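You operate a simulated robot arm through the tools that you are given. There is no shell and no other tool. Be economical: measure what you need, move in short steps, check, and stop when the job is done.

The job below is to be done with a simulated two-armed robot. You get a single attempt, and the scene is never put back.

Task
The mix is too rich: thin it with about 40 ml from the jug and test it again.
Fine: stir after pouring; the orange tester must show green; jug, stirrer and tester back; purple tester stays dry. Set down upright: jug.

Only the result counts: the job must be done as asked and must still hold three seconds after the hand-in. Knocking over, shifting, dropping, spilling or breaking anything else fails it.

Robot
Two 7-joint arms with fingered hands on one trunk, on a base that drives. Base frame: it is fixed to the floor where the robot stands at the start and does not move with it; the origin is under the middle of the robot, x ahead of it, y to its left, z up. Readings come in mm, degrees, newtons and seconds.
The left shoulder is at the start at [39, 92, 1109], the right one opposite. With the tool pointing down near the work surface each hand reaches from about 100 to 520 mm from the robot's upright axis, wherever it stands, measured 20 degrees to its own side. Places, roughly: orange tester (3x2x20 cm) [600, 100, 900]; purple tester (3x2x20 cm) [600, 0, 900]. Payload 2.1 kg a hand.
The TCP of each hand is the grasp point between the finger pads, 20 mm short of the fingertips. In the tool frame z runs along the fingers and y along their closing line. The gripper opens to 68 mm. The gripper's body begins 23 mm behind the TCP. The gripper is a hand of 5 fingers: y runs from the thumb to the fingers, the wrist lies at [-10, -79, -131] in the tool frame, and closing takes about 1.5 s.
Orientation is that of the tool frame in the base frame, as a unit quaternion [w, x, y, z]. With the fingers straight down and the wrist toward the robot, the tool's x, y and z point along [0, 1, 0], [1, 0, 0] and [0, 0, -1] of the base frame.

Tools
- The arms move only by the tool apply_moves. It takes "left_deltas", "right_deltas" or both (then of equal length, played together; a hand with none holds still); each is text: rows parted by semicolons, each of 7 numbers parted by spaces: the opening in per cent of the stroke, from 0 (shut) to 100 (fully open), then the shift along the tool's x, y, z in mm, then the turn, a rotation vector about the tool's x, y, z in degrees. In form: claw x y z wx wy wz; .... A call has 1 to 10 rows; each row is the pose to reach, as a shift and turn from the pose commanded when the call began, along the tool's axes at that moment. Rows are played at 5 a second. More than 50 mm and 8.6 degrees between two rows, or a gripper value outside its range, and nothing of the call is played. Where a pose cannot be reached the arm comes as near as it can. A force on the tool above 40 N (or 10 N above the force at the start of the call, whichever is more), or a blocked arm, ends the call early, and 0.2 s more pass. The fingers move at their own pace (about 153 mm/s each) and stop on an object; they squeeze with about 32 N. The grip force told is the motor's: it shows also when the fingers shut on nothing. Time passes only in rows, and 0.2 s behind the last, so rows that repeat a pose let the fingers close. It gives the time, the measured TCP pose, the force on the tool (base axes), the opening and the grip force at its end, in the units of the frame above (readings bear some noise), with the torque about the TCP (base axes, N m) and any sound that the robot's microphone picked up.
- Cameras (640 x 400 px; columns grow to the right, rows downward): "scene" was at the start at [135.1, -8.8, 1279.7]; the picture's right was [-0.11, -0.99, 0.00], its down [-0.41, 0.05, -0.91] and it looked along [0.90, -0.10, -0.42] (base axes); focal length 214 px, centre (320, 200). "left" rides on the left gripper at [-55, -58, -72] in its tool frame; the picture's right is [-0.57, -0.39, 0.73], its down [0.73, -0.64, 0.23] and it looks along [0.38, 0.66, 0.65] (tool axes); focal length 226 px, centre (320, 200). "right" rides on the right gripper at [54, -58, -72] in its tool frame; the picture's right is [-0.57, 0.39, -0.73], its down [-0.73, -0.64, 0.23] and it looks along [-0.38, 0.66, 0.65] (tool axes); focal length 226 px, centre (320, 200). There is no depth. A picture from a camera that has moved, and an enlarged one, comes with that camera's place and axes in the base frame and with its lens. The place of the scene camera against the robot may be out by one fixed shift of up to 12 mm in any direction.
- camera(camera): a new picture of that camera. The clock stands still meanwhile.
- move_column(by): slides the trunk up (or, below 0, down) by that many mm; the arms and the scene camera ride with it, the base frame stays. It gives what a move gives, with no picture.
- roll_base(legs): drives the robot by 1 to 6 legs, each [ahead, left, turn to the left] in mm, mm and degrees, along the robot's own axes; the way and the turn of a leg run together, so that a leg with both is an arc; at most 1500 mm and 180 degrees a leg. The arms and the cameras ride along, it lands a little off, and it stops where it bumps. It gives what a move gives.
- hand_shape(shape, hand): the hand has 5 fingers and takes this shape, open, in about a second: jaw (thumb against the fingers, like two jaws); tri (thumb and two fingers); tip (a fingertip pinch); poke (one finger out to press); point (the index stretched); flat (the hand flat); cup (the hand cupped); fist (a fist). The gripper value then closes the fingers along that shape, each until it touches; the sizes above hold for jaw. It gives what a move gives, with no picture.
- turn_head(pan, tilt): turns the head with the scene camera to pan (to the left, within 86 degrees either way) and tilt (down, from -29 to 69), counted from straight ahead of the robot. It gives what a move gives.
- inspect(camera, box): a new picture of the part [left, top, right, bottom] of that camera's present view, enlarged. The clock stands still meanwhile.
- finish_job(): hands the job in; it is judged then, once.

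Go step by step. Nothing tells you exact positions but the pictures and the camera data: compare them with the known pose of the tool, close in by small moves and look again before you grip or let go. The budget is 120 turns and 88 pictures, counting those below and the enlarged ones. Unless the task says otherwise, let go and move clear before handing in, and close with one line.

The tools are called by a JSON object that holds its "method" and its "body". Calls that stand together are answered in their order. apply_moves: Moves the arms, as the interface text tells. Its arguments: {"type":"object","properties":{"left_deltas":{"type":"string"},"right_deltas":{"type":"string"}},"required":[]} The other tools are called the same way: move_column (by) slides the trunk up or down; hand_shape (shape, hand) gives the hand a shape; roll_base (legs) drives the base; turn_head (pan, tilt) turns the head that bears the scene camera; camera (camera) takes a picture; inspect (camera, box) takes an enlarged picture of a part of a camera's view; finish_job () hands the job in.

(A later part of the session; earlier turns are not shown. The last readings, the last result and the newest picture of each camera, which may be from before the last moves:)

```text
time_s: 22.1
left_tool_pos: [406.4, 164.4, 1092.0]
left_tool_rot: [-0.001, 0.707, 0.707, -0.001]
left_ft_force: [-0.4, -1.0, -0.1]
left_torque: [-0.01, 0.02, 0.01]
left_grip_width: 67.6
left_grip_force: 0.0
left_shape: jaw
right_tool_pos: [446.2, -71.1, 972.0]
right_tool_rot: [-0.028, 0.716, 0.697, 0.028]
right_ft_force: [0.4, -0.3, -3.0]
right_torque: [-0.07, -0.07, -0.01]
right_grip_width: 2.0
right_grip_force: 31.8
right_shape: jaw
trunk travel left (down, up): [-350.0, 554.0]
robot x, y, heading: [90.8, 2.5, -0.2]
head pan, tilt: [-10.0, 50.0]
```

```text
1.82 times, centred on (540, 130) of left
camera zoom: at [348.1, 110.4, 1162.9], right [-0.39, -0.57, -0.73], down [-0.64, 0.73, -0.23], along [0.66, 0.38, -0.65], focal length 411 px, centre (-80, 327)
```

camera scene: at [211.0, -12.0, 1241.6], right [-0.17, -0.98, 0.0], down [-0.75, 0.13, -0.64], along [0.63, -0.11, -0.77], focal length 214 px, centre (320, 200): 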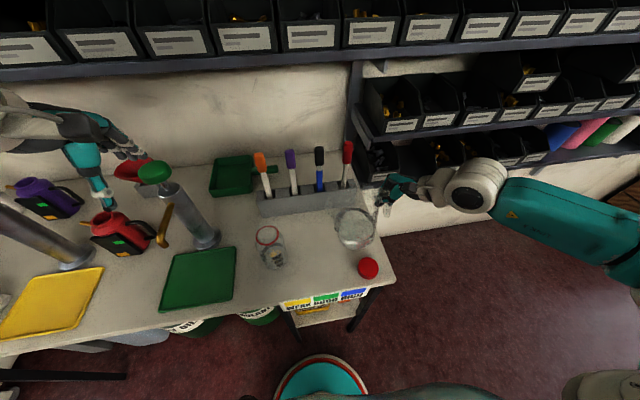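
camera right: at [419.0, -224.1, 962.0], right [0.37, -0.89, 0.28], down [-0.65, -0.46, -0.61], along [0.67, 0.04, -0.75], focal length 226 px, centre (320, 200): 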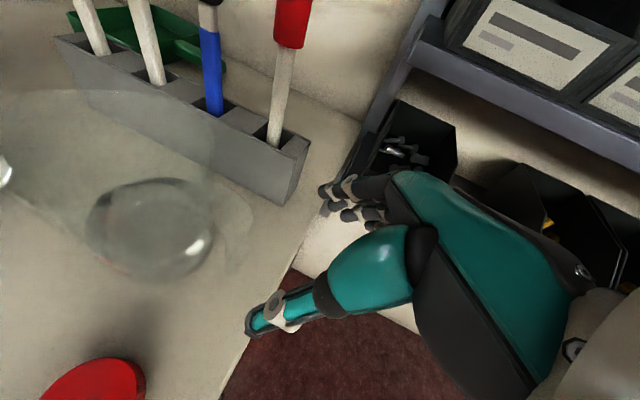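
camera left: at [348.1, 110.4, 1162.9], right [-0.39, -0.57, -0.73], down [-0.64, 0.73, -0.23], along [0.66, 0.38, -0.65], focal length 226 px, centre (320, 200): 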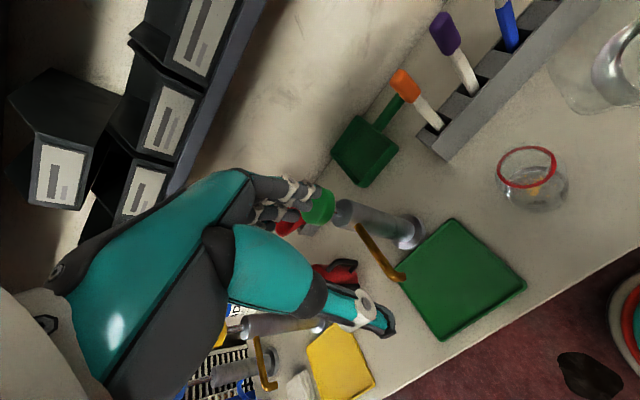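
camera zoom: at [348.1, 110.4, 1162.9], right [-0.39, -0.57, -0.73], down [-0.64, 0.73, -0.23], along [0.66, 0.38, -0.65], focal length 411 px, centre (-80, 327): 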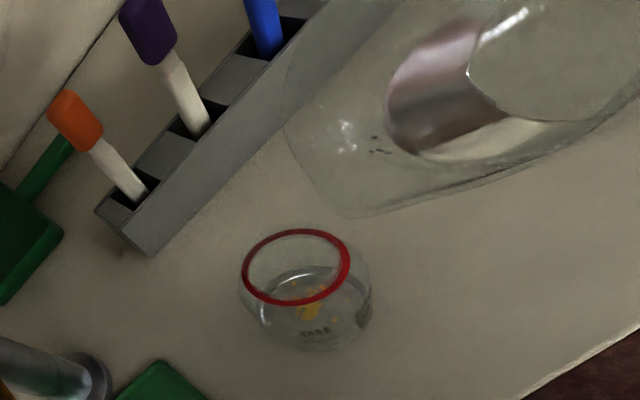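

No flow yet at ~55°; the spout sits over the mouth. Tilt another 10° about the spout.

{"method": "apply_moves", "body": {"right_deltas": "0 6 -1 -2 0 -4 0;0 11 -2 -4 0 -7 0;0 16 -2 -6 0 -10 0;0 16 -2 -6 0 -10 0"}}

{"method": "inspect", "body": {"camera": "scene", "box": [230, 190, 390, 290]}}

{"method": "inspect", "body": {"camera": "left", "box": [440, 20, 640, 240]}}

```text
time_s: 23.1
left_tool_pos: [404.9, 164.8, 1091.8]
left_tool_rot: [0.0, 0.707, 0.708, -0.001]
left_ft_force: [0.0, -0.2, -0.2]
left_torque: [-0.02, 0.02, -0.03]
left_grip_width: 67.6
left_grip_force: 0.1
left_shape: jaw
right_tool_pos: [445.2, -55.8, 979.2]
right_tool_rot: [0.033, 0.715, 0.698, -0.034]
right_ft_force: [-0.4, -0.1, -3.3]
right_torque: [-0.06, -0.03, -0.02]
right_grip_width: 2.0
right_grip_force: 32.2
right_shape: jaw
trunk travel left (down, up): [-350.0, 554.0]
robot x, y, heading: [91.0, 1.8, -0.1]
head pan, tilt: [-10.0, 50.0]
```

```text
4.00 times, centred on (310, 240) of scene
camera zoom: at [211.1, -11.9, 1241.6], right [-0.17, -0.98, 0.0], down [-0.75, 0.13, -0.64], along [0.63, -0.11, -0.77], focal length 858 px, centre (360, 40)
```

zoom: 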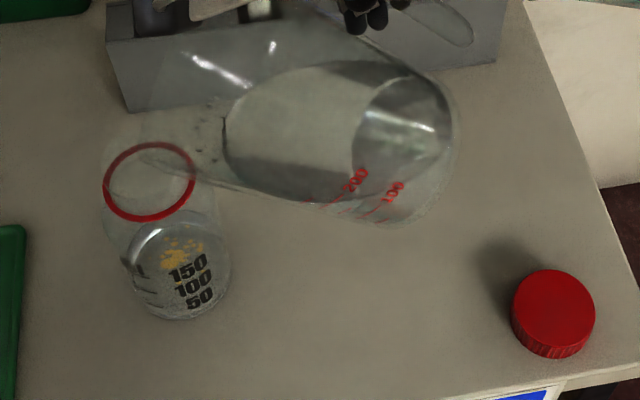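

```text
1.82 times, centred on (540, 130) of left
camera zoom: at [348.1, 110.4, 1162.9], right [-0.39, -0.57, -0.73], down [-0.64, 0.73, -0.23], along [0.66, 0.38, -0.65], focal length 411 px, centre (-80, 327)
```

zoom: 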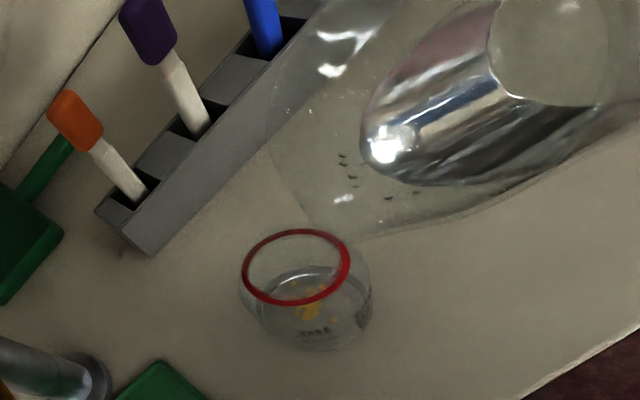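

The spout is now over the mouth at ~(434,47,906), liquid not yet at the lip. Tilt another 6°.

{"method": "apply_moves", "body": {"right_deltas": "0 2 3 -1 0 -3 0;0 4 6 -2 0 -6 0;0 4 6 -2 0 -6 0"}}

{"method": "inspect", "body": {"camera": "left", "box": [440, 20, 640, 240]}}

```text
time_s: 23.9
left_tool_pos: [406.0, 165.2, 1090.4]
left_tool_rot: [-0.001, 0.707, 0.707, -0.001]
left_ft_force: [-0.1, 0.2, -0.3]
left_torque: [0.0, 0.0, 0.02]
left_grip_width: 67.9
left_grip_force: 0.0
left_shape: jaw
right_tool_pos: [452.0, -52.0, 980.2]
right_tool_rot: [0.07, 0.712, 0.695, -0.072]
right_ft_force: [-0.4, 0.8, -3.2]
right_torque: [-0.01, -0.08, -0.03]
right_grip_width: 2.2
right_grip_force: 31.8
right_shape: jaw
trunk travel left (down, up): [-350.0, 554.0]
robot x, y, heading: [89.1, -1.0, -0.1]
head pan, tilt: [-10.0, 50.0]
```

```text
1.82 times, centred on (540, 130) of left
camera zoom: at [348.1, 110.4, 1162.9], right [-0.39, -0.57, -0.73], down [-0.64, 0.73, -0.23], along [0.66, 0.38, -0.65], focal length 411 px, centre (-80, 327)
```

zoom: 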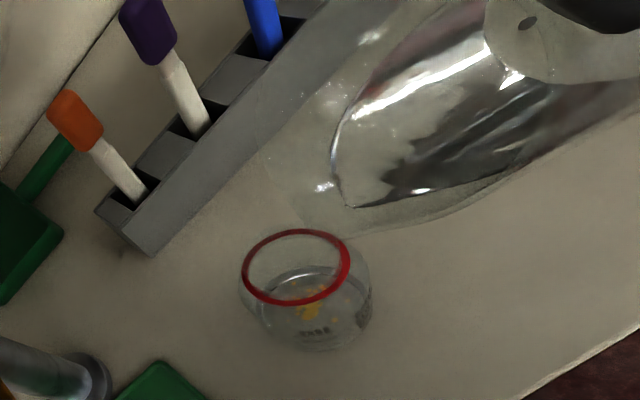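

Liquid is near the lip. Another 4° and pause.

{"method": "apply_moves", "body": {"right_deltas": "0 1 0 -2 0 -2 0;0 2 0 -4 0 -4 0;0 2 0 -4 0 -4 0"}}

{"method": "inspect", "body": {"camera": "left", "box": [440, 20, 640, 240]}}

```text
time_s: 24.7
left_tool_pos: [406.3, 164.9, 1091.8]
left_tool_rot: [0.0, 0.707, 0.707, 0.0]
left_ft_force: [0.6, -0.2, -0.5]
left_torque: [0.0, 0.0, 0.0]
left_grip_width: 67.7
left_grip_force: 0.1
left_shape: jaw
right_tool_pos: [450.2, -49.0, 983.5]
right_tool_rot: [0.094, 0.71, 0.692, -0.096]
right_ft_force: [0.0, -0.1, -4.2]
right_torque: [-0.03, -0.08, 0.0]
right_grip_width: 2.1
right_grip_force: 32.2
right_shape: jaw
trunk travel left (down, up): [-350.0, 554.0]
robot x, y, heading: [92.5, -1.7, -0.4]
head pan, tilt: [-10.0, 50.0]
```

```text
1.82 times, centred on (540, 130) of left
camera zoom: at [348.1, 110.4, 1162.9], right [-0.39, -0.57, -0.73], down [-0.64, 0.73, -0.23], along [0.66, 0.38, -0.65], focal length 411 px, centre (-80, 327)
```

zoom: 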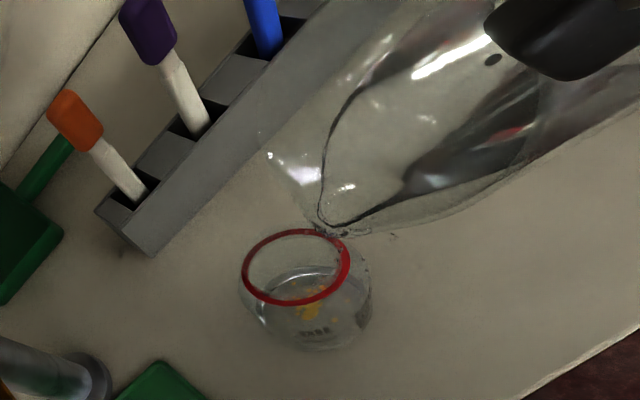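

{"method": "inspect", "body": {"camera": "scene", "box": [230, 200, 350, 280]}}

```text
5.00 times, centred on (290, 240) of scene
camera zoom: at [211.1, -11.9, 1241.6], right [-0.17, -0.98, 0.0], down [-0.75, 0.13, -0.64], along [0.63, -0.11, -0.77], focal length 1072 px, centre (470, 0)
```

zoom: 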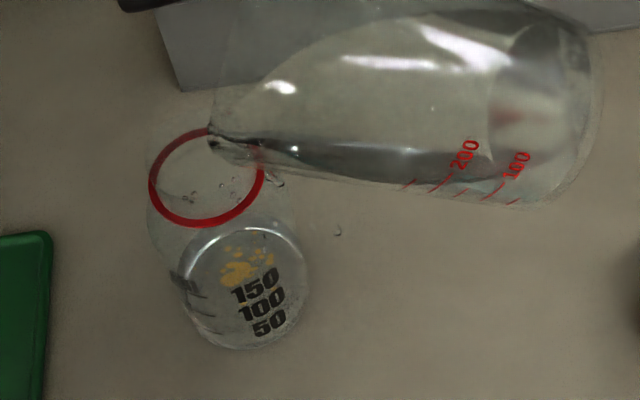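

Liquid is at the lip, which is inside the mouth but slightly off-centre, with a few dribbles. Centre it and tilt 5° more for a decisive stream.

{"method": "apply_moves", "body": {"right_deltas": "0 8 6 -4 0 -2 0;0 14 10 -8.5 0 -5 0"}}

{"method": "inspect", "body": {"camera": "scene", "box": [230, 200, 350, 280]}}

```text
time_s: 25.3
left_tool_pos: [405.9, 165.0, 1090.4]
left_tool_rot: [0.0, 0.707, 0.707, -0.001]
left_ft_force: [-0.4, 0.7, 0.0]
left_torque: [0.01, 0.0, 0.0]
left_grip_width: 68.0
left_grip_force: 0.2
left_shape: jaw
right_tool_pos: [462.2, -31.9, 988.4]
right_tool_rot: [0.125, 0.704, 0.687, -0.128]
right_ft_force: [0.6, -0.1, -3.3]
right_torque: [-0.02, -0.07, 0.0]
right_grip_width: 2.5
right_grip_force: 32.3
right_shape: jaw
trunk travel left (down, up): [-350.0, 554.0]
robot x, y, heading: [93.6, 0.3, -0.1]
head pan, tilt: [-10.0, 50.0]
```

```text
5.00 times, centred on (290, 240) of scene
camera zoom: at [211.1, -11.8, 1241.6], right [-0.17, -0.98, 0.0], down [-0.75, 0.13, -0.64], along [0.63, -0.11, -0.77], focal length 1072 px, centre (470, 0)
```

zoom: 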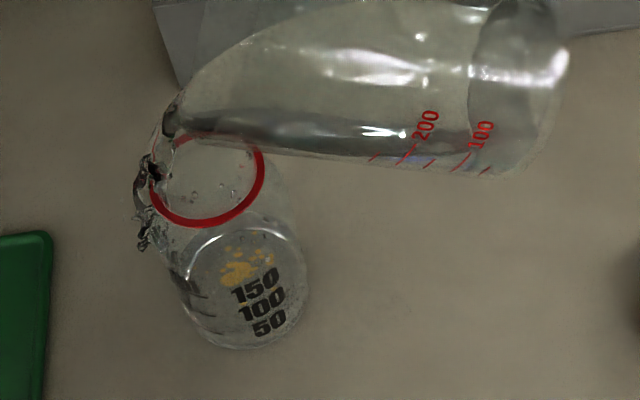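

The stream is arcing to the far (+y) side; pull the spout back ~20 mm at once.

{"method": "apply_moves", "body": {"right_deltas": "0 -18.7 4 7 0 1 0"}}

{"method": "inspect", "body": {"camera": "scene", "box": [230, 200, 350, 280]}}

```text
time_s: 25.7
left_tool_pos: [406.7, 164.3, 1091.4]
left_tool_rot: [-0.001, 0.707, 0.707, -0.001]
left_ft_force: [0.0, 0.6, 1.1]
left_torque: [-0.04, -0.01, 0.02]
left_grip_width: 67.8
left_grip_force: 0.0
left_shape: jaw
right_tool_pos: [465.3, -52.3, 989.6]
right_tool_rot: [0.118, 0.705, 0.689, -0.121]
right_ft_force: [0.4, -0.1, -3.1]
right_torque: [-0.04, -0.1, 0.02]
right_grip_width: 2.0
right_grip_force: 32.5
right_shape: jaw
trunk travel left (down, up): [-350.0, 554.0]
robot x, y, heading: [88.6, 0.2, -0.0]
head pan, tilt: [-10.0, 50.0]
```

```text
5.00 times, centred on (290, 240) of scene
camera zoom: at [211.1, -11.9, 1241.6], right [-0.17, -0.98, 0.0], down [-0.75, 0.13, -0.64], along [0.63, -0.11, -0.77], focal length 1072 px, centre (470, 0)
```

zoom: 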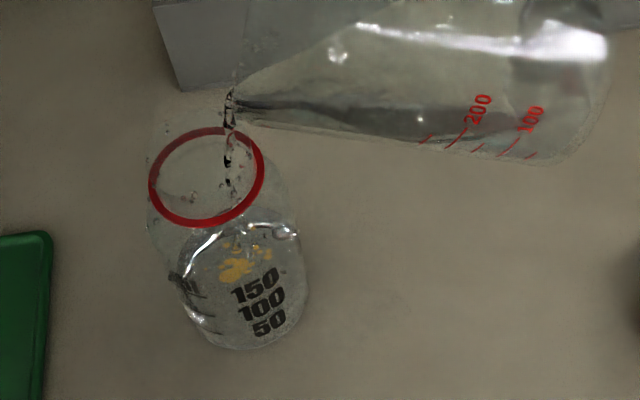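

The stream now drops into the mouth. Hold briefly and check the level.

{"method": "apply_moves", "body": {"right_deltas": "0 0 0 0 0 0 0;0 0 0 0 0 0 0"}}

{"method": "inspect", "body": {"camera": "scene", "box": [230, 200, 350, 280]}}

```text
time_s: 26.3
left_tool_pos: [405.4, 164.6, 1091.4]
left_tool_rot: [-0.001, 0.707, 0.707, 0.0]
left_ft_force: [0.1, -0.5, 1.6]
left_torque: [0.02, 0.02, 0.0]
left_grip_width: 68.1
left_grip_force: 0.0
left_shape: jaw
right_tool_pos: [466.7, -52.7, 989.2]
right_tool_rot: [0.117, 0.705, 0.688, -0.122]
right_ft_force: [-0.1, 0.5, -2.5]
right_torque: [0.02, -0.05, 0.01]
right_grip_width: 2.2
right_grip_force: 32.3
right_shape: jaw
trunk travel left (down, up): [-350.0, 554.0]
robot x, y, heading: [91.9, -0.6, 0.2]
head pan, tilt: [-10.0, 50.0]
```

```text
5.00 times, centred on (290, 240) of scene
camera zoom: at [211.1, -11.9, 1241.6], right [-0.17, -0.98, 0.0], down [-0.75, 0.13, -0.64], along [0.63, -0.11, -0.77], focal length 1072 px, centre (470, 0)
```

zoom: 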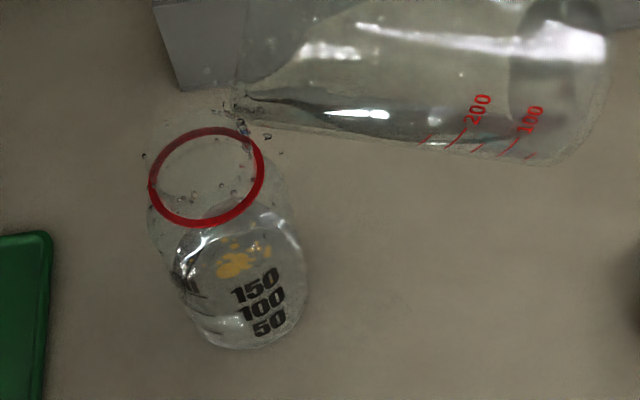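

Flow dwindled to a dribble near the mouth's edge. Untilt now (keeping the lip over the mouth) and measure the level.

{"method": "apply_moves", "body": {"right_deltas": "0 3 0 3 0 6 0;0 0 0 8 0 11 0;0 -5 0 16 0 16 0;0 -5 0 16 0 16 0;0 -5 0 16 0 16 0;0 -5 0 16 0 16 0"}}

{"method": "inspect", "body": {"camera": "scene", "box": [250, 215, 300, 275]}}

{"method": "inspect", "body": {"camera": "left", "box": [440, 20, 640, 240]}}

```text
time_s: 27.7
left_tool_pos: [405.2, 165.4, 1092.7]
left_tool_rot: [-0.001, 0.707, 0.707, 0.0]
left_ft_force: [-0.3, 0.6, 0.1]
left_torque: [0.02, -0.01, 0.0]
left_grip_width: 67.9
left_grip_force: 0.0
left_shape: jaw
right_tool_pos: [464.2, -63.2, 975.6]
right_tool_rot: [0.022, 0.716, 0.698, -0.021]
right_ft_force: [0.0, 0.0, -2.9]
right_torque: [-0.07, -0.06, -0.03]
right_grip_width: 2.2
right_grip_force: 31.8
right_shape: jaw
trunk travel left (down, up): [-350.0, 554.0]
robot x, y, heading: [95.3, 0.6, -0.1]
head pan, tilt: [-10.0, 50.0]
```

```text
6.67 times, centred on (275, 245) of scene
camera zoom: at [211.1, -11.9, 1241.6], right [-0.17, -0.98, 0.0], down [-0.75, 0.13, -0.64], along [0.63, -0.11, -0.77], focal length 1430 px, centre (620, -100)
```

zoom: 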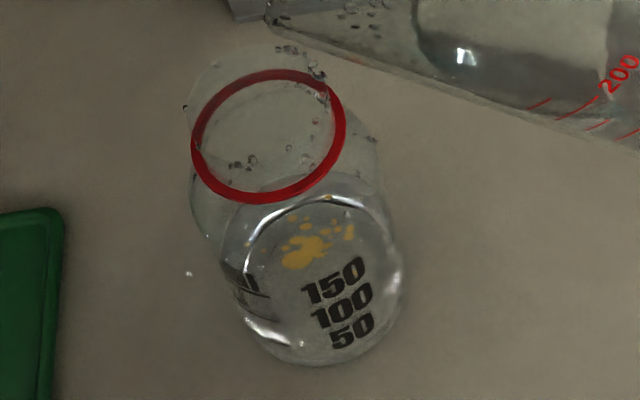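

```text
1.82 times, centred on (540, 130) of left
camera zoom: at [348.1, 110.4, 1162.9], right [-0.39, -0.57, -0.73], down [-0.64, 0.73, -0.23], along [0.66, 0.38, -0.65], focal length 411 px, centre (-80, 327)
```

zoom: 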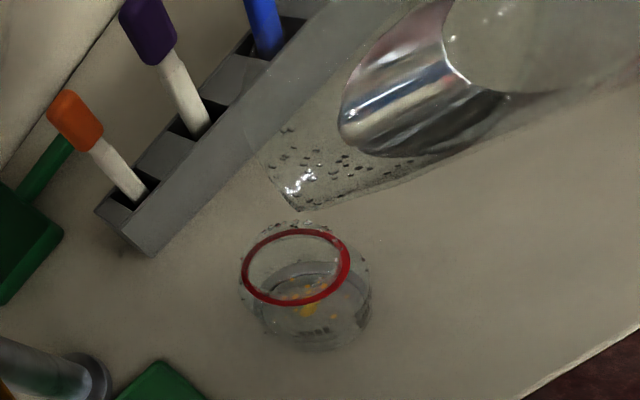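

{"method": "apply_moves", "body": {"right_deltas": "0 0 0 0 0 0 0;0 0 0 0 0 0 0;0 0 0 0 0 0 0;0 0 0 0 0 0 0;0 0 0 0 0 0 0;0 0 0 0 0 0 0"}}

{"method": "inspect", "body": {"camera": "scene", "box": [250, 215, 300, 275]}}

```text
time_s: 29.1
left_tool_pos: [406.5, 165.4, 1091.3]
left_tool_rot: [-0.001, 0.707, 0.707, 0.0]
left_ft_force: [0.1, -0.4, 0.4]
left_torque: [0.0, -0.05, 0.0]
left_grip_width: 67.5
left_grip_force: 0.0
left_shape: jaw
right_tool_pos: [463.6, -63.7, 976.1]
right_tool_rot: [0.022, 0.716, 0.698, -0.022]
right_ft_force: [-0.8, 0.4, -3.0]
right_torque: [-0.03, -0.03, 0.02]
right_grip_width: 2.1
right_grip_force: 32.1
right_shape: jaw
trunk travel left (down, up): [-350.0, 554.0]
robot x, y, heading: [92.4, -0.1, -0.3]
head pan, tilt: [-10.0, 50.0]
```

```text
6.67 times, centred on (275, 245) of scene
camera zoom: at [211.1, -11.9, 1241.6], right [-0.17, -0.98, 0.0], down [-0.75, 0.13, -0.64], along [0.63, -0.11, -0.77], focal length 1430 px, centre (620, -100)
```

zoom: 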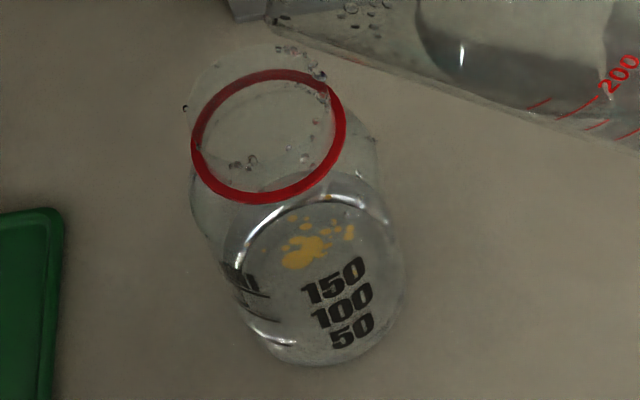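

About 20–25 ml has gone in so far (surface rose ~12 px against ~25 px per 50 ml). Pour a second short splash.

{"method": "apply_moves", "body": {"right_deltas": "0 7.5 1 -6 0 -7 0;0 15 2 -11.5 0 -13 0;0 23.5 4 -16.5 0 -19 0"}}

{"method": "inspect", "body": {"camera": "scene", "box": [230, 200, 350, 280]}}

```text
time_s: 29.9
left_tool_pos: [406.4, 164.3, 1091.8]
left_tool_rot: [-0.001, 0.707, 0.707, 0.0]
left_ft_force: [0.9, -0.9, -0.1]
left_torque: [0.0, 0.0, 0.0]
left_grip_width: 67.6
left_grip_force: 0.0
left_shape: jaw
right_tool_pos: [468.7, -38.2, 990.3]
right_tool_rot: [0.137, 0.702, 0.685, -0.139]
right_ft_force: [-0.6, -0.1, -2.8]
right_torque: [0.01, -0.06, 0.0]
right_grip_width: 2.2
right_grip_force: 31.7
right_shape: jaw
trunk travel left (down, up): [-350.0, 554.0]
robot x, y, heading: [95.2, 1.5, 0.2]
head pan, tilt: [-10.0, 50.0]
```

```text
5.00 times, centred on (290, 240) of scene
camera zoom: at [211.1, -11.8, 1241.6], right [-0.17, -0.98, 0.0], down [-0.75, 0.13, -0.64], along [0.63, -0.11, -0.77], focal length 1072 px, centre (470, 0)
```

zoom: 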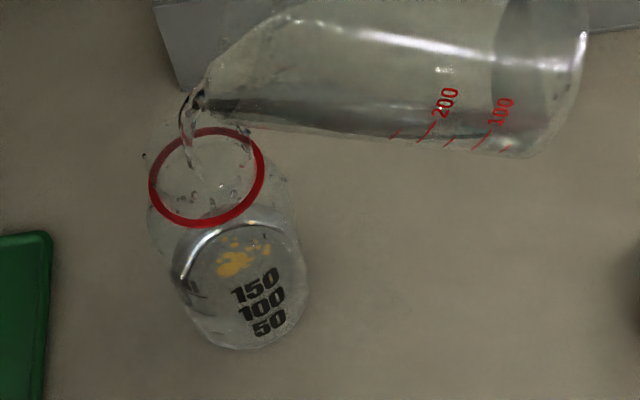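

A clean stream into the mouth; hold briefly.

{"method": "apply_moves", "body": {"right_deltas": "0 0 0 0 0 0 0"}}

{"method": "inspect", "body": {"camera": "scene", "box": [250, 215, 300, 275]}}

```text
time_s: 30.3
left_tool_pos: [406.1, 164.1, 1091.9]
left_tool_rot: [0.0, 0.707, 0.707, -0.001]
left_ft_force: [0.3, 0.9, -0.9]
left_torque: [-0.01, -0.01, -0.01]
left_grip_width: 67.7
left_grip_force: 0.0
left_shape: jaw
right_tool_pos: [467.0, -39.9, 991.2]
right_tool_rot: [0.136, 0.702, 0.685, -0.139]
right_ft_force: [-0.6, 0.1, -2.7]
right_torque: [-0.01, -0.05, 0.01]
right_grip_width: 2.3
right_grip_force: 32.3
right_shape: jaw
trunk travel left (down, up): [-350.0, 554.0]
robot x, y, heading: [95.2, 0.2, -0.0]
head pan, tilt: [-10.0, 50.0]
```

```text
6.67 times, centred on (275, 245) of scene
camera zoom: at [211.1, -11.9, 1241.6], right [-0.17, -0.98, 0.0], down [-0.75, 0.13, -0.64], along [0.63, -0.11, -0.77], focal length 1430 px, centre (620, -100)
```

zoom: 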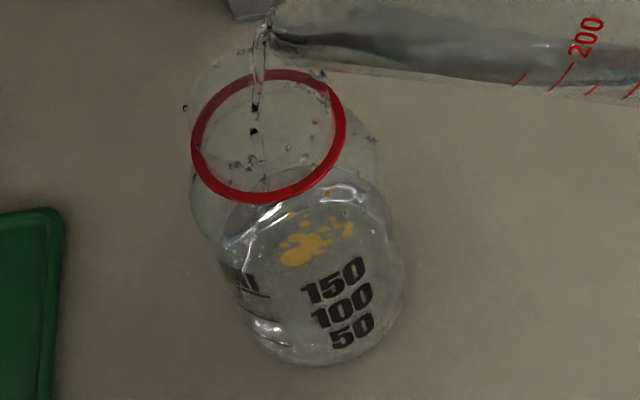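

{"method": "apply_moves", "body": {"right_deltas": "0 -2 0 7 0 7 0;0 -8 0 14 0 13 0;0 -15 0 22 0 19 0;0 -15 0 22 0 19 0;0 -15 0 22 0 19 0;0 -15 0 22 0 19 0;0 -15 0 22 0 19 0;0 -15 0 22 0 19 0;0 -15 0 22 0 19 0"}}

{"method": "inspect", "body": {"camera": "scene", "box": [250, 215, 300, 275]}}

```text
time_s: 32.3
left_tool_pos: [405.6, 164.3, 1092.3]
left_tool_rot: [0.0, 0.707, 0.707, 0.0]
left_ft_force: [-0.4, 0.2, 1.0]
left_torque: [0.0, 0.0, -0.02]
left_grip_width: 67.5
left_grip_force: 0.0
left_shape: jaw
right_tool_pos: [468.4, -61.1, 976.6]
right_tool_rot: [0.022, 0.715, 0.698, -0.022]
right_ft_force: [-0.4, 0.3, -4.2]
right_torque: [-0.03, -0.05, -0.02]
right_grip_width: 2.2
right_grip_force: 31.8
right_shape: jaw
trunk travel left (down, up): [-350.0, 554.0]
robot x, y, heading: [93.6, -1.6, -0.1]
head pan, tilt: [-10.0, 50.0]
```

```text
6.67 times, centred on (275, 245) of scene
camera zoom: at [211.1, -11.9, 1241.6], right [-0.17, -0.98, 0.0], down [-0.75, 0.13, -0.64], along [0.63, -0.11, -0.77], focal length 1430 px, centre (620, -100)
```

zoom: 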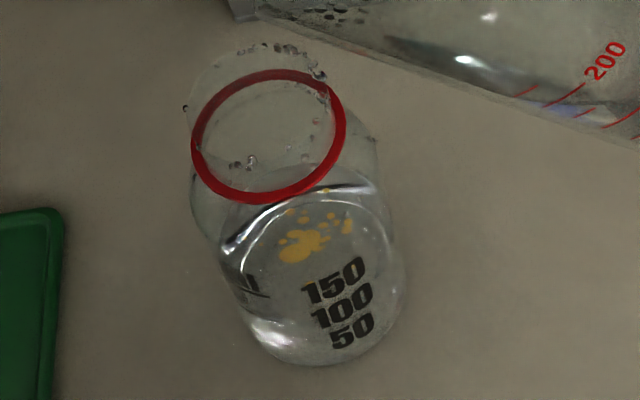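

The surface rose ~20 px in total, roughly 40 ml. Now return the jug: first carry it back, untilting.

{"method": "apply_moves", "body": {"right_deltas": "0 -10 1 0 0 5 0;0 -22 2 2 0 10 0;0 -36 3 6 0 15 0;0 -50 4 12 0 20 0;0 -65 6 19 0 25 0;0 -80 8 28 0 30 0;0 -95 9 38 0 35 0;0 -108 10 48 0 39 0;0 -108 10 48 0 39 0"}}

{"method": "inspect", "body": {"camera": "scene", "box": [240, 180, 440, 300]}}

```text
time_s: 34.3
left_tool_pos: [406.0, 164.4, 1091.8]
left_tool_rot: [-0.001, 0.707, 0.707, 0.0]
left_ft_force: [-0.9, 0.0, 0.3]
left_torque: [0.05, 0.02, 0.01]
left_grip_width: 67.6
left_grip_force: 0.1
left_shape: jaw
right_tool_pos: [476.8, -171.6, 933.8]
right_tool_rot: [-0.214, 0.682, 0.665, 0.219]
right_ft_force: [-0.8, -0.6, -2.8]
right_torque: [-0.13, -0.11, -0.01]
right_grip_width: 2.2
right_grip_force: 32.1
right_shape: jaw
trunk travel left (down, up): [-350.0, 554.0]
robot x, y, heading: [92.4, 1.8, -0.2]
head pan, tilt: [-10.0, 50.0]
```

```text
3.20 times, centred on (340, 240) of scene
camera zoom: at [211.0, -12.1, 1241.6], right [-0.17, -0.98, 0.0], down [-0.75, 0.13, -0.64], along [0.63, -0.11, -0.77], focal length 686 px, centre (256, 72)
```

zoom: 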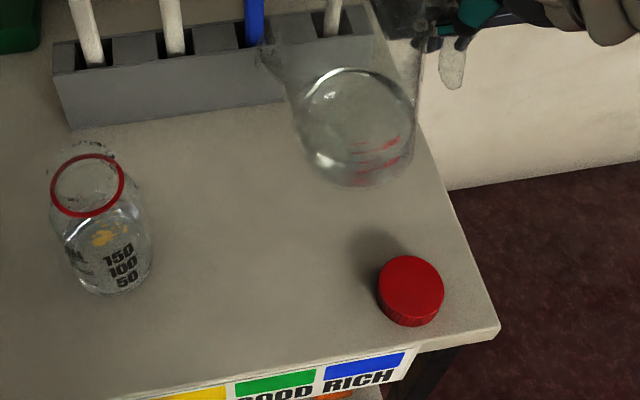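

Bench is clean. Lower toward the original spot and try leaning the hand to bring the jug upright.

{"method": "apply_moves", "body": {"right_deltas": "0 -9 3 13 0 0 0;0 -18 6 26 0 0 0;0 -28 9 40 0 4 0;0 -38 13 53 0 8 0;0 -38 13 53 0 12 0;0 -38 13 53 0 12 0"}}

{"method": "inspect", "body": {"camera": "scene", "box": [310, 170, 420, 270]}}

```text
time_s: 35.7
left_tool_pos: [406.1, 164.7, 1092.7]
left_tool_rot: [-0.001, 0.707, 0.707, -0.001]
left_ft_force: [-0.3, 0.3, 0.5]
left_torque: [0.02, 0.01, 0.04]
left_grip_width: 67.6
left_grip_force: 0.2
left_shape: jaw
right_tool_pos: [488.8, -172.5, 867.8]
right_tool_rot: [-0.283, 0.655, 0.638, 0.289]
right_ft_force: [0.2, 1.3, -2.4]
right_torque: [-0.13, -0.05, 0.02]
right_grip_width: 2.2
right_grip_force: 31.6
right_shape: jaw
trunk travel left (down, up): [-350.0, 554.0]
robot x, y, heading: [90.8, -1.4, -0.2]
head pan, tilt: [-10.0, 50.0]
```

```text
4.00 times, centred on (365, 220) of scene
camera zoom: at [211.0, -12.0, 1241.6], right [-0.17, -0.98, 0.0], down [-0.75, 0.13, -0.64], along [0.63, -0.11, -0.77], focal length 858 px, centre (140, 120)
```

zoom: 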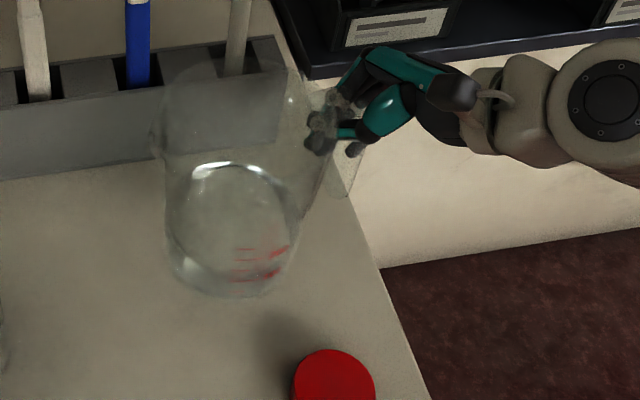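

Lean 48° works and the jug is nearly upright. Lower close to the bench.

{"method": "apply_moves", "body": {"right_deltas": "0 -7 0 8 0 2 0;0 -14 0 16 0 4 0;0 -20 0 23 0 5 0;0 -20 0 23 0 5 0"}}

{"method": "inspect", "body": {"camera": "scene", "box": [310, 170, 420, 270]}}

{"method": "inspect", "body": {"camera": "right", "box": [60, 60, 400, 340]}}

```text
time_s: 36.7
left_tool_pos: [406.3, 165.7, 1092.0]
left_tool_rot: [0.0, 0.707, 0.707, -0.001]
left_ft_force: [-0.2, 0.6, 0.1]
left_torque: [0.02, 0.01, 0.01]
left_grip_width: 67.8
left_grip_force: 0.0
left_shape: jaw
right_tool_pos: [488.6, -170.7, 858.1]
right_tool_rot: [-0.293, 0.65, 0.634, 0.299]
right_ft_force: [0.5, 0.2, -2.9]
right_torque: [-0.15, -0.07, 0.0]
right_grip_width: 2.4
right_grip_force: 32.2
right_shape: jaw
right hand out of reach, approached as far as the arm can: row 2, 3, 4
trunk travel left (down, up): [-350.0, 554.0]
robot x, y, heading: [88.4, -0.2, -0.2]
head pan, tilt: [-10.0, 50.0]
```

```text
4.00 times, centred on (365, 220) of scene
camera zoom: at [211.0, -12.0, 1241.6], right [-0.17, -0.98, 0.0], down [-0.75, 0.13, -0.64], along [0.63, -0.11, -0.77], focal length 858 px, centre (140, 120)
```

zoom: 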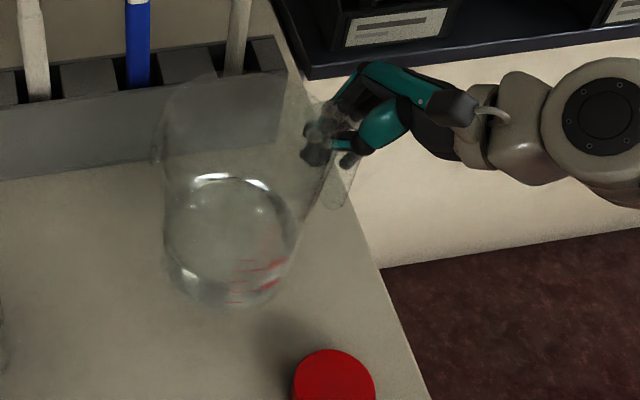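

```text
1.43 times, centred on (230, 200) of right
camera zoom: at [431.2, -188.9, 945.8], right [0.36, -0.93, 0.04], down [-0.65, -0.29, -0.71], along [0.67, 0.23, -0.71], focal length 323 px, centre (449, 200)
```

zoom: 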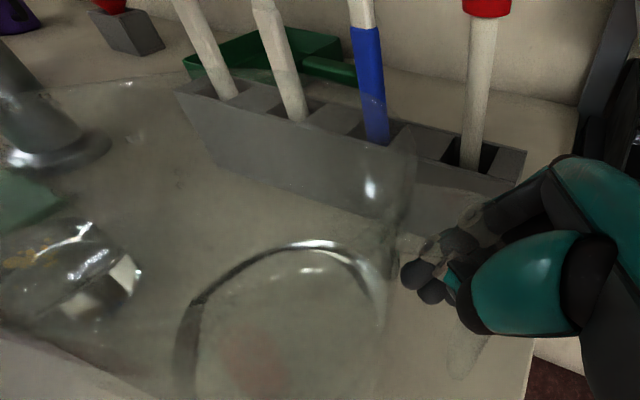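

At this lean the arm is at its low limit, so lower the trunk gently instead.

{"method": "move_column", "body": {"by": -18}}

{"method": "inspect", "body": {"camera": "scene", "box": [310, 170, 420, 270]}}

```text
time_s: 37.4
left_tool_pos: [406.0, 165.2, 1073.2]
left_tool_rot: [0.0, 0.707, 0.707, -0.001]
left_ft_force: [0.9, -0.5, 0.0]
left_torque: [0.01, 0.01, 0.02]
left_grip_width: 68.0
left_grip_force: 0.1
left_shape: jaw
right_tool_pos: [488.8, -170.3, 839.5]
right_tool_rot: [-0.292, 0.65, 0.635, 0.299]
right_ft_force: [0.0, 0.2, -3.4]
right_torque: [-0.15, -0.11, -0.01]
right_grip_width: 2.1
right_grip_force: 32.3
right_shape: jaw
trunk travel left (down, up): [-332.0, 572.0]
robot x, y, heading: [91.5, 0.6, -0.1]
head pan, tilt: [-10.0, 50.0]
```

```text
4.00 times, centred on (365, 220) of scene
camera zoom: at [213.5, -12.0, 1223.4], right [-0.17, -0.98, 0.0], down [-0.75, 0.13, -0.64], along [0.63, -0.11, -0.77], focal length 858 px, centre (140, 120)
```

zoom: 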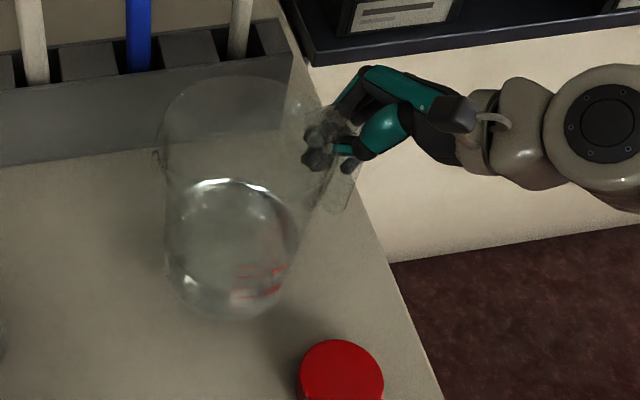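

{"method": "move_column", "body": {"by": -7}}

{"method": "move_column", "body": {"by": -4}}

{"method": "inspect", "body": {"camera": "scene", "box": [310, 170, 420, 270]}}

```text
time_s: 37.9
left_tool_pos: [406.0, 164.7, 1067.0]
left_tool_rot: [-0.001, 0.707, 0.707, -0.001]
left_ft_force: [-0.3, -0.3, -0.2]
left_torque: [0.04, 0.03, -0.01]
left_grip_width: 67.8
left_grip_force: 0.1
left_shape: jaw
right_tool_pos: [489.1, -170.6, 832.9]
right_tool_rot: [-0.292, 0.649, 0.635, 0.3]
right_ft_force: [-0.6, -0.6, -2.5]
right_torque: [-0.13, -0.05, 0.02]
right_grip_width: 2.2
right_grip_force: 32.3
right_shape: jaw
trunk travel left (down, up): [-325.0, 579.0]
robot x, y, heading: [91.3, 4.5, -0.5]
head pan, tilt: [-10.0, 50.0]
```

```text
time_s: 38.5
left_tool_pos: [406.2, 164.9, 1061.8]
left_tool_rot: [-0.001, 0.707, 0.707, 0.0]
left_ft_force: [0.4, -1.6, 0.1]
left_torque: [-0.01, 0.02, 0.0]
left_grip_width: 67.8
left_grip_force: 0.2
left_shape: jaw
right_tool_pos: [489.0, -171.6, 830.1]
right_tool_rot: [-0.293, 0.65, 0.634, 0.299]
right_ft_force: [-0.7, 0.4, -2.6]
right_torque: [-0.19, -0.05, -0.02]
right_grip_width: 2.2
right_grip_force: 32.4
right_shape: jaw
trunk travel left (down, up): [-321.0, 583.0]
robot x, y, heading: [88.5, -0.7, -0.1]
head pan, tilt: [-10.0, 50.0]
```

```text
4.00 times, centred on (365, 220) of scene
camera zoom: at [215.2, -12.0, 1212.3], right [-0.17, -0.98, 0.0], down [-0.75, 0.13, -0.64], along [0.63, -0.11, -0.77], focal length 858 px, centre (140, 120)
```

zoom: 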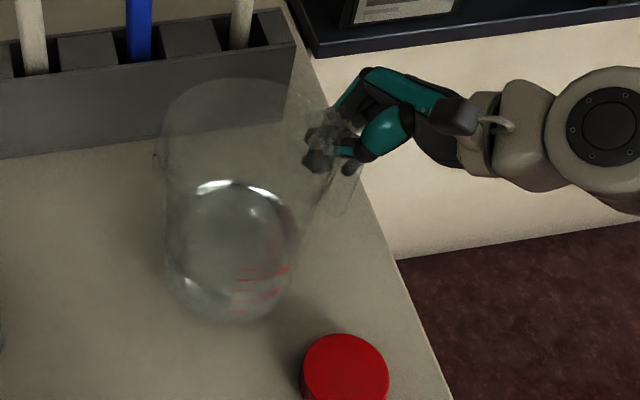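

{"method": "move_column", "body": {"by": -5}}

{"method": "move_column", "body": {"by": -4}}

```text
time_s: 39.0
left_tool_pos: [405.0, 162.9, 1057.5]
left_tool_rot: [-0.001, 0.707, 0.707, -0.001]
left_ft_force: [0.6, 0.1, 0.2]
left_torque: [0.0, 0.0, 0.0]
left_grip_width: 67.6
left_grip_force: 0.0
left_shape: jaw
right_tool_pos: [488.8, -169.9, 824.8]
right_tool_rot: [-0.292, 0.65, 0.634, 0.301]
right_ft_force: [0.4, -4.3, 4.4]
right_torque: [-0.11, -0.04, 0.02]
right_grip_width: 2.4
right_grip_force: 32.0
right_shape: jaw
trunk travel left (down, up): [-316.0, 588.0]
robot x, y, heading: [94.8, -1.4, 0.0]
head pan, tilt: [-10.0, 50.0]
```

```text
time_s: 39.5
left_tool_pos: [406.4, 164.3, 1053.7]
left_tool_rot: [0.0, 0.707, 0.707, 0.0]
left_ft_force: [0.4, 0.2, -0.1]
left_torque: [-0.01, -0.01, 0.0]
left_grip_width: 67.6
left_grip_force: 0.1
left_shape: jaw
right_tool_pos: [488.4, -171.4, 819.9]
right_tool_rot: [-0.292, 0.649, 0.635, 0.3]
right_ft_force: [0.1, -3.5, 10.2]
right_torque: [0.09, 0.0, -0.02]
right_grip_width: 2.3
right_grip_force: 31.5
right_shape: jaw
trunk travel left (down, up): [-312.0, 592.0]
robot x, y, heading: [89.6, 1.9, 0.0]
head pan, tilt: [-10.0, 50.0]
```

The base has touched (10 N down). Check that it stands flat.

{"method": "inspect", "body": {"camera": "scene", "box": [310, 170, 420, 270]}}

{"method": "inspect", "body": {"camera": "left", "box": [440, 0, 640, 200]}}

```text
4.00 times, centred on (365, 220) of scene
camera zoom: at [215.8, -12.1, 1203.4], right [-0.17, -0.98, 0.0], down [-0.75, 0.13, -0.64], along [0.63, -0.11, -0.77], focal length 858 px, centre (140, 120)
```

zoom: 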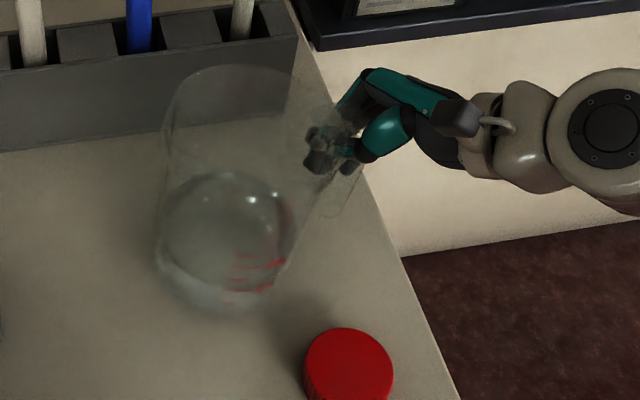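

```text
2.00 times, centred on (540, 100) of left
camera zoom: at [347.6, 110.2, 1124.6], right [-0.39, -0.57, -0.73], down [-0.64, 0.73, -0.23], along [0.66, 0.38, -0.65], focal length 452 px, centre (-120, 400)
```

zoom: 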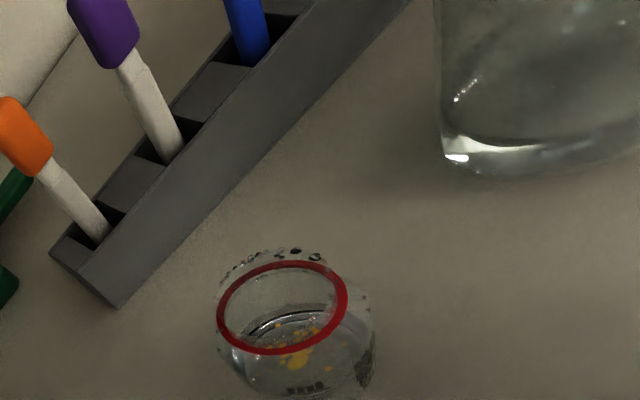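

Jug looks to be standing. Release.

{"method": "apply_moves", "body": {"right_deltas": "6 0 0 0 0 0 0;15 0 0 0 0 0 0;40 0 0 0 0 0 0;100 0 0 0 0 0 0;100 0 0 0 0 0 0;100 0 0 0 0 0 0"}}

{"method": "inspect", "body": {"camera": "scene", "box": [310, 170, 420, 270]}}

```text
time_s: 40.9
left_tool_pos: [406.8, 164.6, 1053.1]
left_tool_rot: [0.0, 0.707, 0.707, -0.001]
left_ft_force: [-0.2, -0.6, 0.3]
left_torque: [0.01, 0.0, -0.03]
left_grip_width: 67.7
left_grip_force: 0.1
left_shape: jaw
right_tool_pos: [487.6, -170.6, 819.7]
right_tool_rot: [-0.293, 0.65, 0.634, 0.3]
right_ft_force: [-0.3, -0.6, -0.2]
right_torque: [0.05, 0.04, -0.01]
right_grip_width: 67.5
right_grip_force: 0.0
right_shape: jaw
trunk travel left (down, up): [-312.0, 592.0]
robot x, y, heading: [94.1, 3.3, -0.1]
head pan, tilt: [-10.0, 50.0]
```

```text
4.00 times, centred on (365, 220) of scene
camera zoom: at [216.4, -11.9, 1203.3], right [-0.17, -0.98, 0.0], down [-0.75, 0.13, -0.64], along [0.63, -0.11, -0.77], focal length 858 px, centre (140, 120)
```

zoom: 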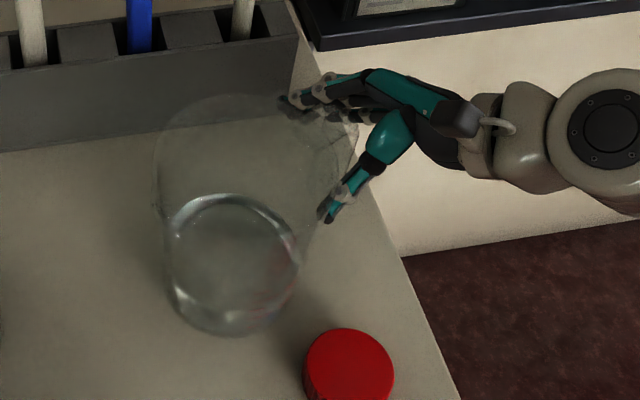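

Jug released and standing. Withdraw the right hand along its approach, then raise and straighten it.

{"method": "apply_moves", "body": {"right_deltas": "100 0 0 -25 0 0 0;100 0 0 -60 0 0 0;100 0 0 -100 0 0 0;100 25 0 -125 0 -8 0;100 60 0 -150 0 -16 0;100 95 0 -175 0 -24 0;100 120 0 -190 0 -32 0"}}

{"method": "move_column", "body": {"by": 38}}

{"method": "camera", "body": {"camera": "scene"}}

```text
time_s: 42.5
left_tool_pos: [406.9, 165.0, 1052.4]
left_tool_rot: [0.0, 0.707, 0.707, 0.0]
left_ft_force: [0.8, 0.3, -0.1]
left_torque: [-0.01, 0.01, -0.03]
left_grip_width: 67.4
left_grip_force: 0.0
left_shape: jaw
right_tool_pos: [486.0, -238.7, 1034.6]
right_tool_rot: [-0.107, 0.708, 0.69, 0.108]
right_ft_force: [0.0, -0.5, -0.1]
right_torque: [0.0, -0.01, 0.0]
right_grip_width: 67.8
right_grip_force: 0.1
right_shape: jaw
right hand out of reach, approached as far as the arm can: row 3
trunk travel left (down, up): [-312.0, 592.0]
robot x, y, heading: [89.6, 0.2, -0.1]
head pan, tilt: [-10.0, 50.0]
```

```text
time_s: 43.4
left_tool_pos: [405.1, 164.7, 1091.2]
left_tool_rot: [-0.001, 0.707, 0.707, 0.0]
left_ft_force: [-0.7, 1.3, -0.4]
left_torque: [-0.02, -0.01, 0.02]
left_grip_width: 67.5
left_grip_force: 0.1
left_shape: jaw
right_tool_pos: [488.4, -237.3, 1071.4]
right_tool_rot: [-0.107, 0.707, 0.69, 0.109]
right_ft_force: [0.5, -0.2, -1.0]
right_torque: [0.01, -0.02, -0.01]
right_grip_width: 67.6
right_grip_force: 0.0
right_shape: jaw
trunk travel left (down, up): [-350.0, 554.0]
robot x, y, heading: [90.9, 0.5, -0.2]
head pan, tilt: [-10.0, 50.0]
```

```text
27 pictures are left
camera scene: at [211.0, -12.0, 1241.6], right [-0.17, -0.98, 0.0], down [-0.75, 0.13, -0.64], along [0.63, -0.11, -0.77], focal length 214 px, centre (320, 200)
```

scene: 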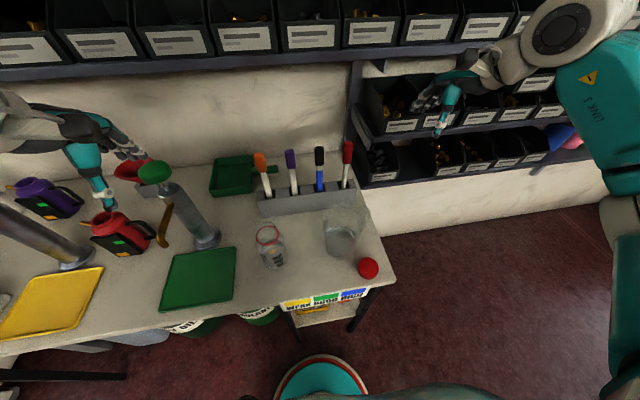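

{"method": "inspect", "body": {"camera": "scene", "box": [310, 170, 420, 270]}}

```text
4.00 times, centred on (365, 220) of scene
camera zoom: at [211.0, -12.0, 1241.6], right [-0.17, -0.98, 0.0], down [-0.75, 0.13, -0.64], along [0.63, -0.11, -0.77], focal length 858 px, centre (140, 120)
```

zoom: 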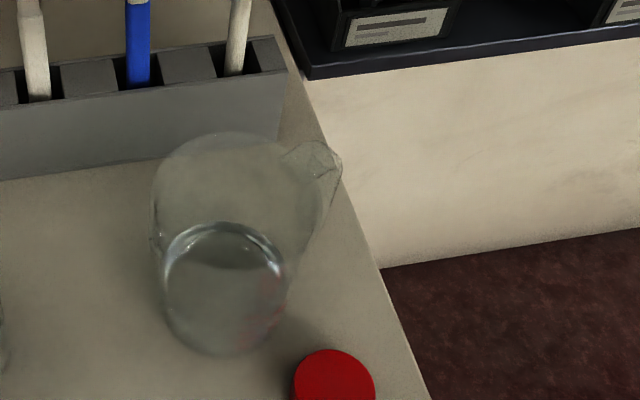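

The jug stands upright but ended ~28 mm nearer the robot than it started (yawed about the handle). I'll nudge it back gently with the closed fingers, low down; first position the hand in front of it.

{"method": "apply_moves", "body": {"right_deltas": "60 17 -22 17 0 -6 0;30 34 -44 35 0 -12 0;0 51 -66 53 0 -17.3 0;0 68 -88 70 0 -17.3 0;0 85 -108 88 0 -17.3 0;0 103 -123 105 0 -17.3 0;0 103 -123 105 0 -17.3 0"}}

{"method": "apply_moves", "body": {"right_deltas": "0 0 -5 20 -8 0 0;0 0 -10 45 -16 0 0;0 0 -10 80 -24 0 0;0 0 -10 120 -32 0 0;0 0 -10 160 -35 0 0;0 0 -10 190 -35 0 0"}}

```text
time_s: 45.0
left_tool_pos: [406.0, 163.9, 1090.9]
left_tool_rot: [-0.001, 0.707, 0.707, -0.001]
left_ft_force: [0.2, -0.5, 1.1]
left_torque: [0.02, -0.02, 0.01]
left_grip_width: 67.8
left_grip_force: 0.0
left_shape: jaw
right_tool_pos: [380.7, -101.5, 1008.7]
right_tool_rot: [-0.002, 0.716, 0.699, 0.001]
right_ft_force: [0.2, 0.0, 0.3]
right_torque: [0.01, 0.0, -0.02]
right_grip_width: 0.1
right_grip_force: 32.2
right_shape: jaw
right hand out of reach, approached as far as the arm can: row 5, 6, 7
trunk travel left (down, up): [-350.0, 554.0]
robot x, y, heading: [93.7, -0.0, -0.3]
head pan, tilt: [-10.0, 50.0]
```

```text
time_s: 46.4
left_tool_pos: [405.9, 163.1, 1090.6]
left_tool_rot: [0.0, 0.707, 0.707, -0.001]
left_ft_force: [-0.5, -0.1, -0.9]
left_torque: [0.0, -0.01, -0.06]
left_grip_width: 67.7
left_grip_force: 0.0
left_shape: jaw
right_tool_pos: [403.7, -82.8, 948.5]
right_tool_rot: [0.101, 0.702, 0.697, 0.108]
right_ft_force: [-0.7, -0.1, -1.2]
right_torque: [0.01, -0.02, 0.01]
right_grip_width: 0.4
right_grip_force: 31.9
right_shape: jaw
right hand out of reach, approached as far as the arm can: row 1, 2, 3, 4, 5, 6
trunk travel left (down, up): [-350.0, 554.0]
robot x, y, heading: [91.5, -0.6, -0.1]
head pan, tilt: [-10.0, 50.0]
```

That tilt is out of reach so close in; instead I'll use the fingers straight down, low, in front of the jug.

{"method": "apply_moves", "body": {"right_deltas": "0 -5 -12 -10 6 0 0;0 -10 -25 -5 12 0 0;0 -15 -33 8 17 0 0;0 -15 -33 8 17 0 0"}}

```text
time_s: 47.4
left_tool_pos: [406.7, 164.5, 1091.7]
left_tool_rot: [-0.001, 0.707, 0.707, -0.001]
left_ft_force: [0.1, 0.3, -0.4]
left_torque: [-0.02, 0.03, 0.01]
left_grip_width: 67.8
left_grip_force: 0.1
left_shape: jaw
right_tool_pos: [376.8, -94.3, 931.7]
right_tool_rot: [-0.003, 0.71, 0.704, 0.004]
right_ft_force: [0.1, 0.2, -0.1]
right_torque: [-0.02, -0.02, 0.01]
right_grip_width: 0.0
right_grip_force: 31.9
right_shape: jaw
right hand out of reach, approached as far as the arm can: row 1, 2
trunk travel left (down, up): [-350.0, 554.0]
robot x, y, heading: [91.2, 3.2, -0.3]
head pan, tilt: [-10.0, 50.0]
```

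{"method": "apply_moves", "body": {"right_deltas": "0 -2 -6 40 0 0 0;0 -4 -10 80 0 0 0;0 -4 -10 120 0 0 0;0 -4 -10 158 0 0 0"}}

{"method": "camera", "body": {"camera": "scene"}}

```text
time_s: 48.4
left_tool_pos: [404.4, 164.7, 1090.7]
left_tool_rot: [-0.001, 0.708, 0.707, 0.0]
left_ft_force: [0.4, 0.5, 0.9]
left_torque: [-0.01, -0.01, -0.03]
left_grip_width: 67.5
left_grip_force: 0.0
left_shape: jaw
right_tool_pos: [377.2, -74.1, 786.2]
right_tool_rot: [-0.003, 0.711, 0.703, 0.001]
right_ft_force: [-0.3, -0.2, -1.1]
right_torque: [0.0, -0.03, -0.03]
right_grip_width: 0.0
right_grip_force: 32.5
right_shape: jaw
right hand out of reach, approached as far as the arm can: row 3, 4
trunk travel left (down, up): [-350.0, 554.0]
robot x, y, heading: [91.1, -1.6, -0.3]
head pan, tilt: [-10.0, 50.0]
```

```text
25 pictures are left
camera scene: at [210.9, -11.5, 1241.6], right [-0.17, -0.98, 0.0], down [-0.75, 0.13, -0.64], along [0.63, -0.11, -0.77], focal length 214 px, centre (320, 200)
```

scene: 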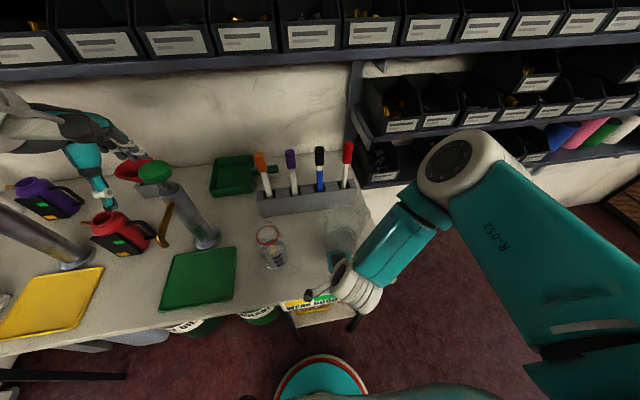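

The hand is left of the jug's centre line and can't shift by arm alone; move the base slightly back and right to line up.

{"method": "roll_base", "body": {"legs": [[-15, -32, 0]]}}

{"method": "inspect", "body": {"camera": "scene", "box": [280, 180, 400, 290]}}

```text
time_s: 49.2
left_tool_pos: [390.1, 132.4, 1091.5]
left_tool_rot: [-0.001, 0.707, 0.707, -0.001]
left_ft_force: [-0.4, 0.5, 0.2]
left_torque: [0.02, 0.01, 0.01]
left_grip_width: 67.7
left_grip_force: 0.0
left_shape: jaw
right_tool_pos: [362.0, -104.2, 787.0]
right_tool_rot: [-0.003, 0.71, 0.704, 0.0]
right_ft_force: [0.2, 0.2, 0.2]
right_torque: [0.02, -0.01, 0.01]
right_grip_width: 0.0
right_grip_force: 32.6
right_shape: jaw
trunk travel left (down, up): [-350.0, 554.0]
robot x, y, heading: [77.8, -33.3, 0.0]
head pan, tilt: [-10.0, 50.0]
```

```text
3.64 times, centred on (340, 235) of scene
camera zoom: at [195.3, -43.6, 1241.6], right [-0.17, -0.98, 0.0], down [-0.75, 0.13, -0.64], along [0.63, -0.11, -0.77], focal length 780 px, centre (247, 73)
```

zoom: 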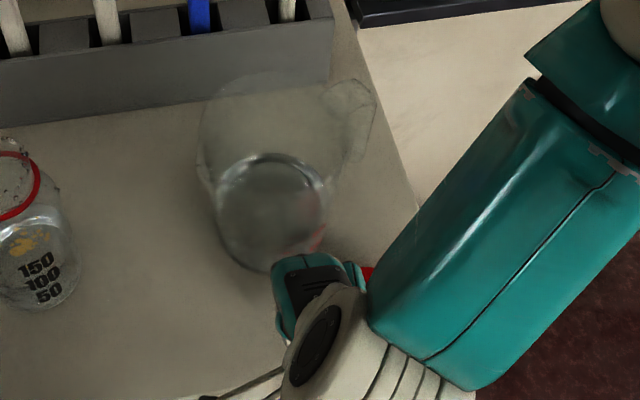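

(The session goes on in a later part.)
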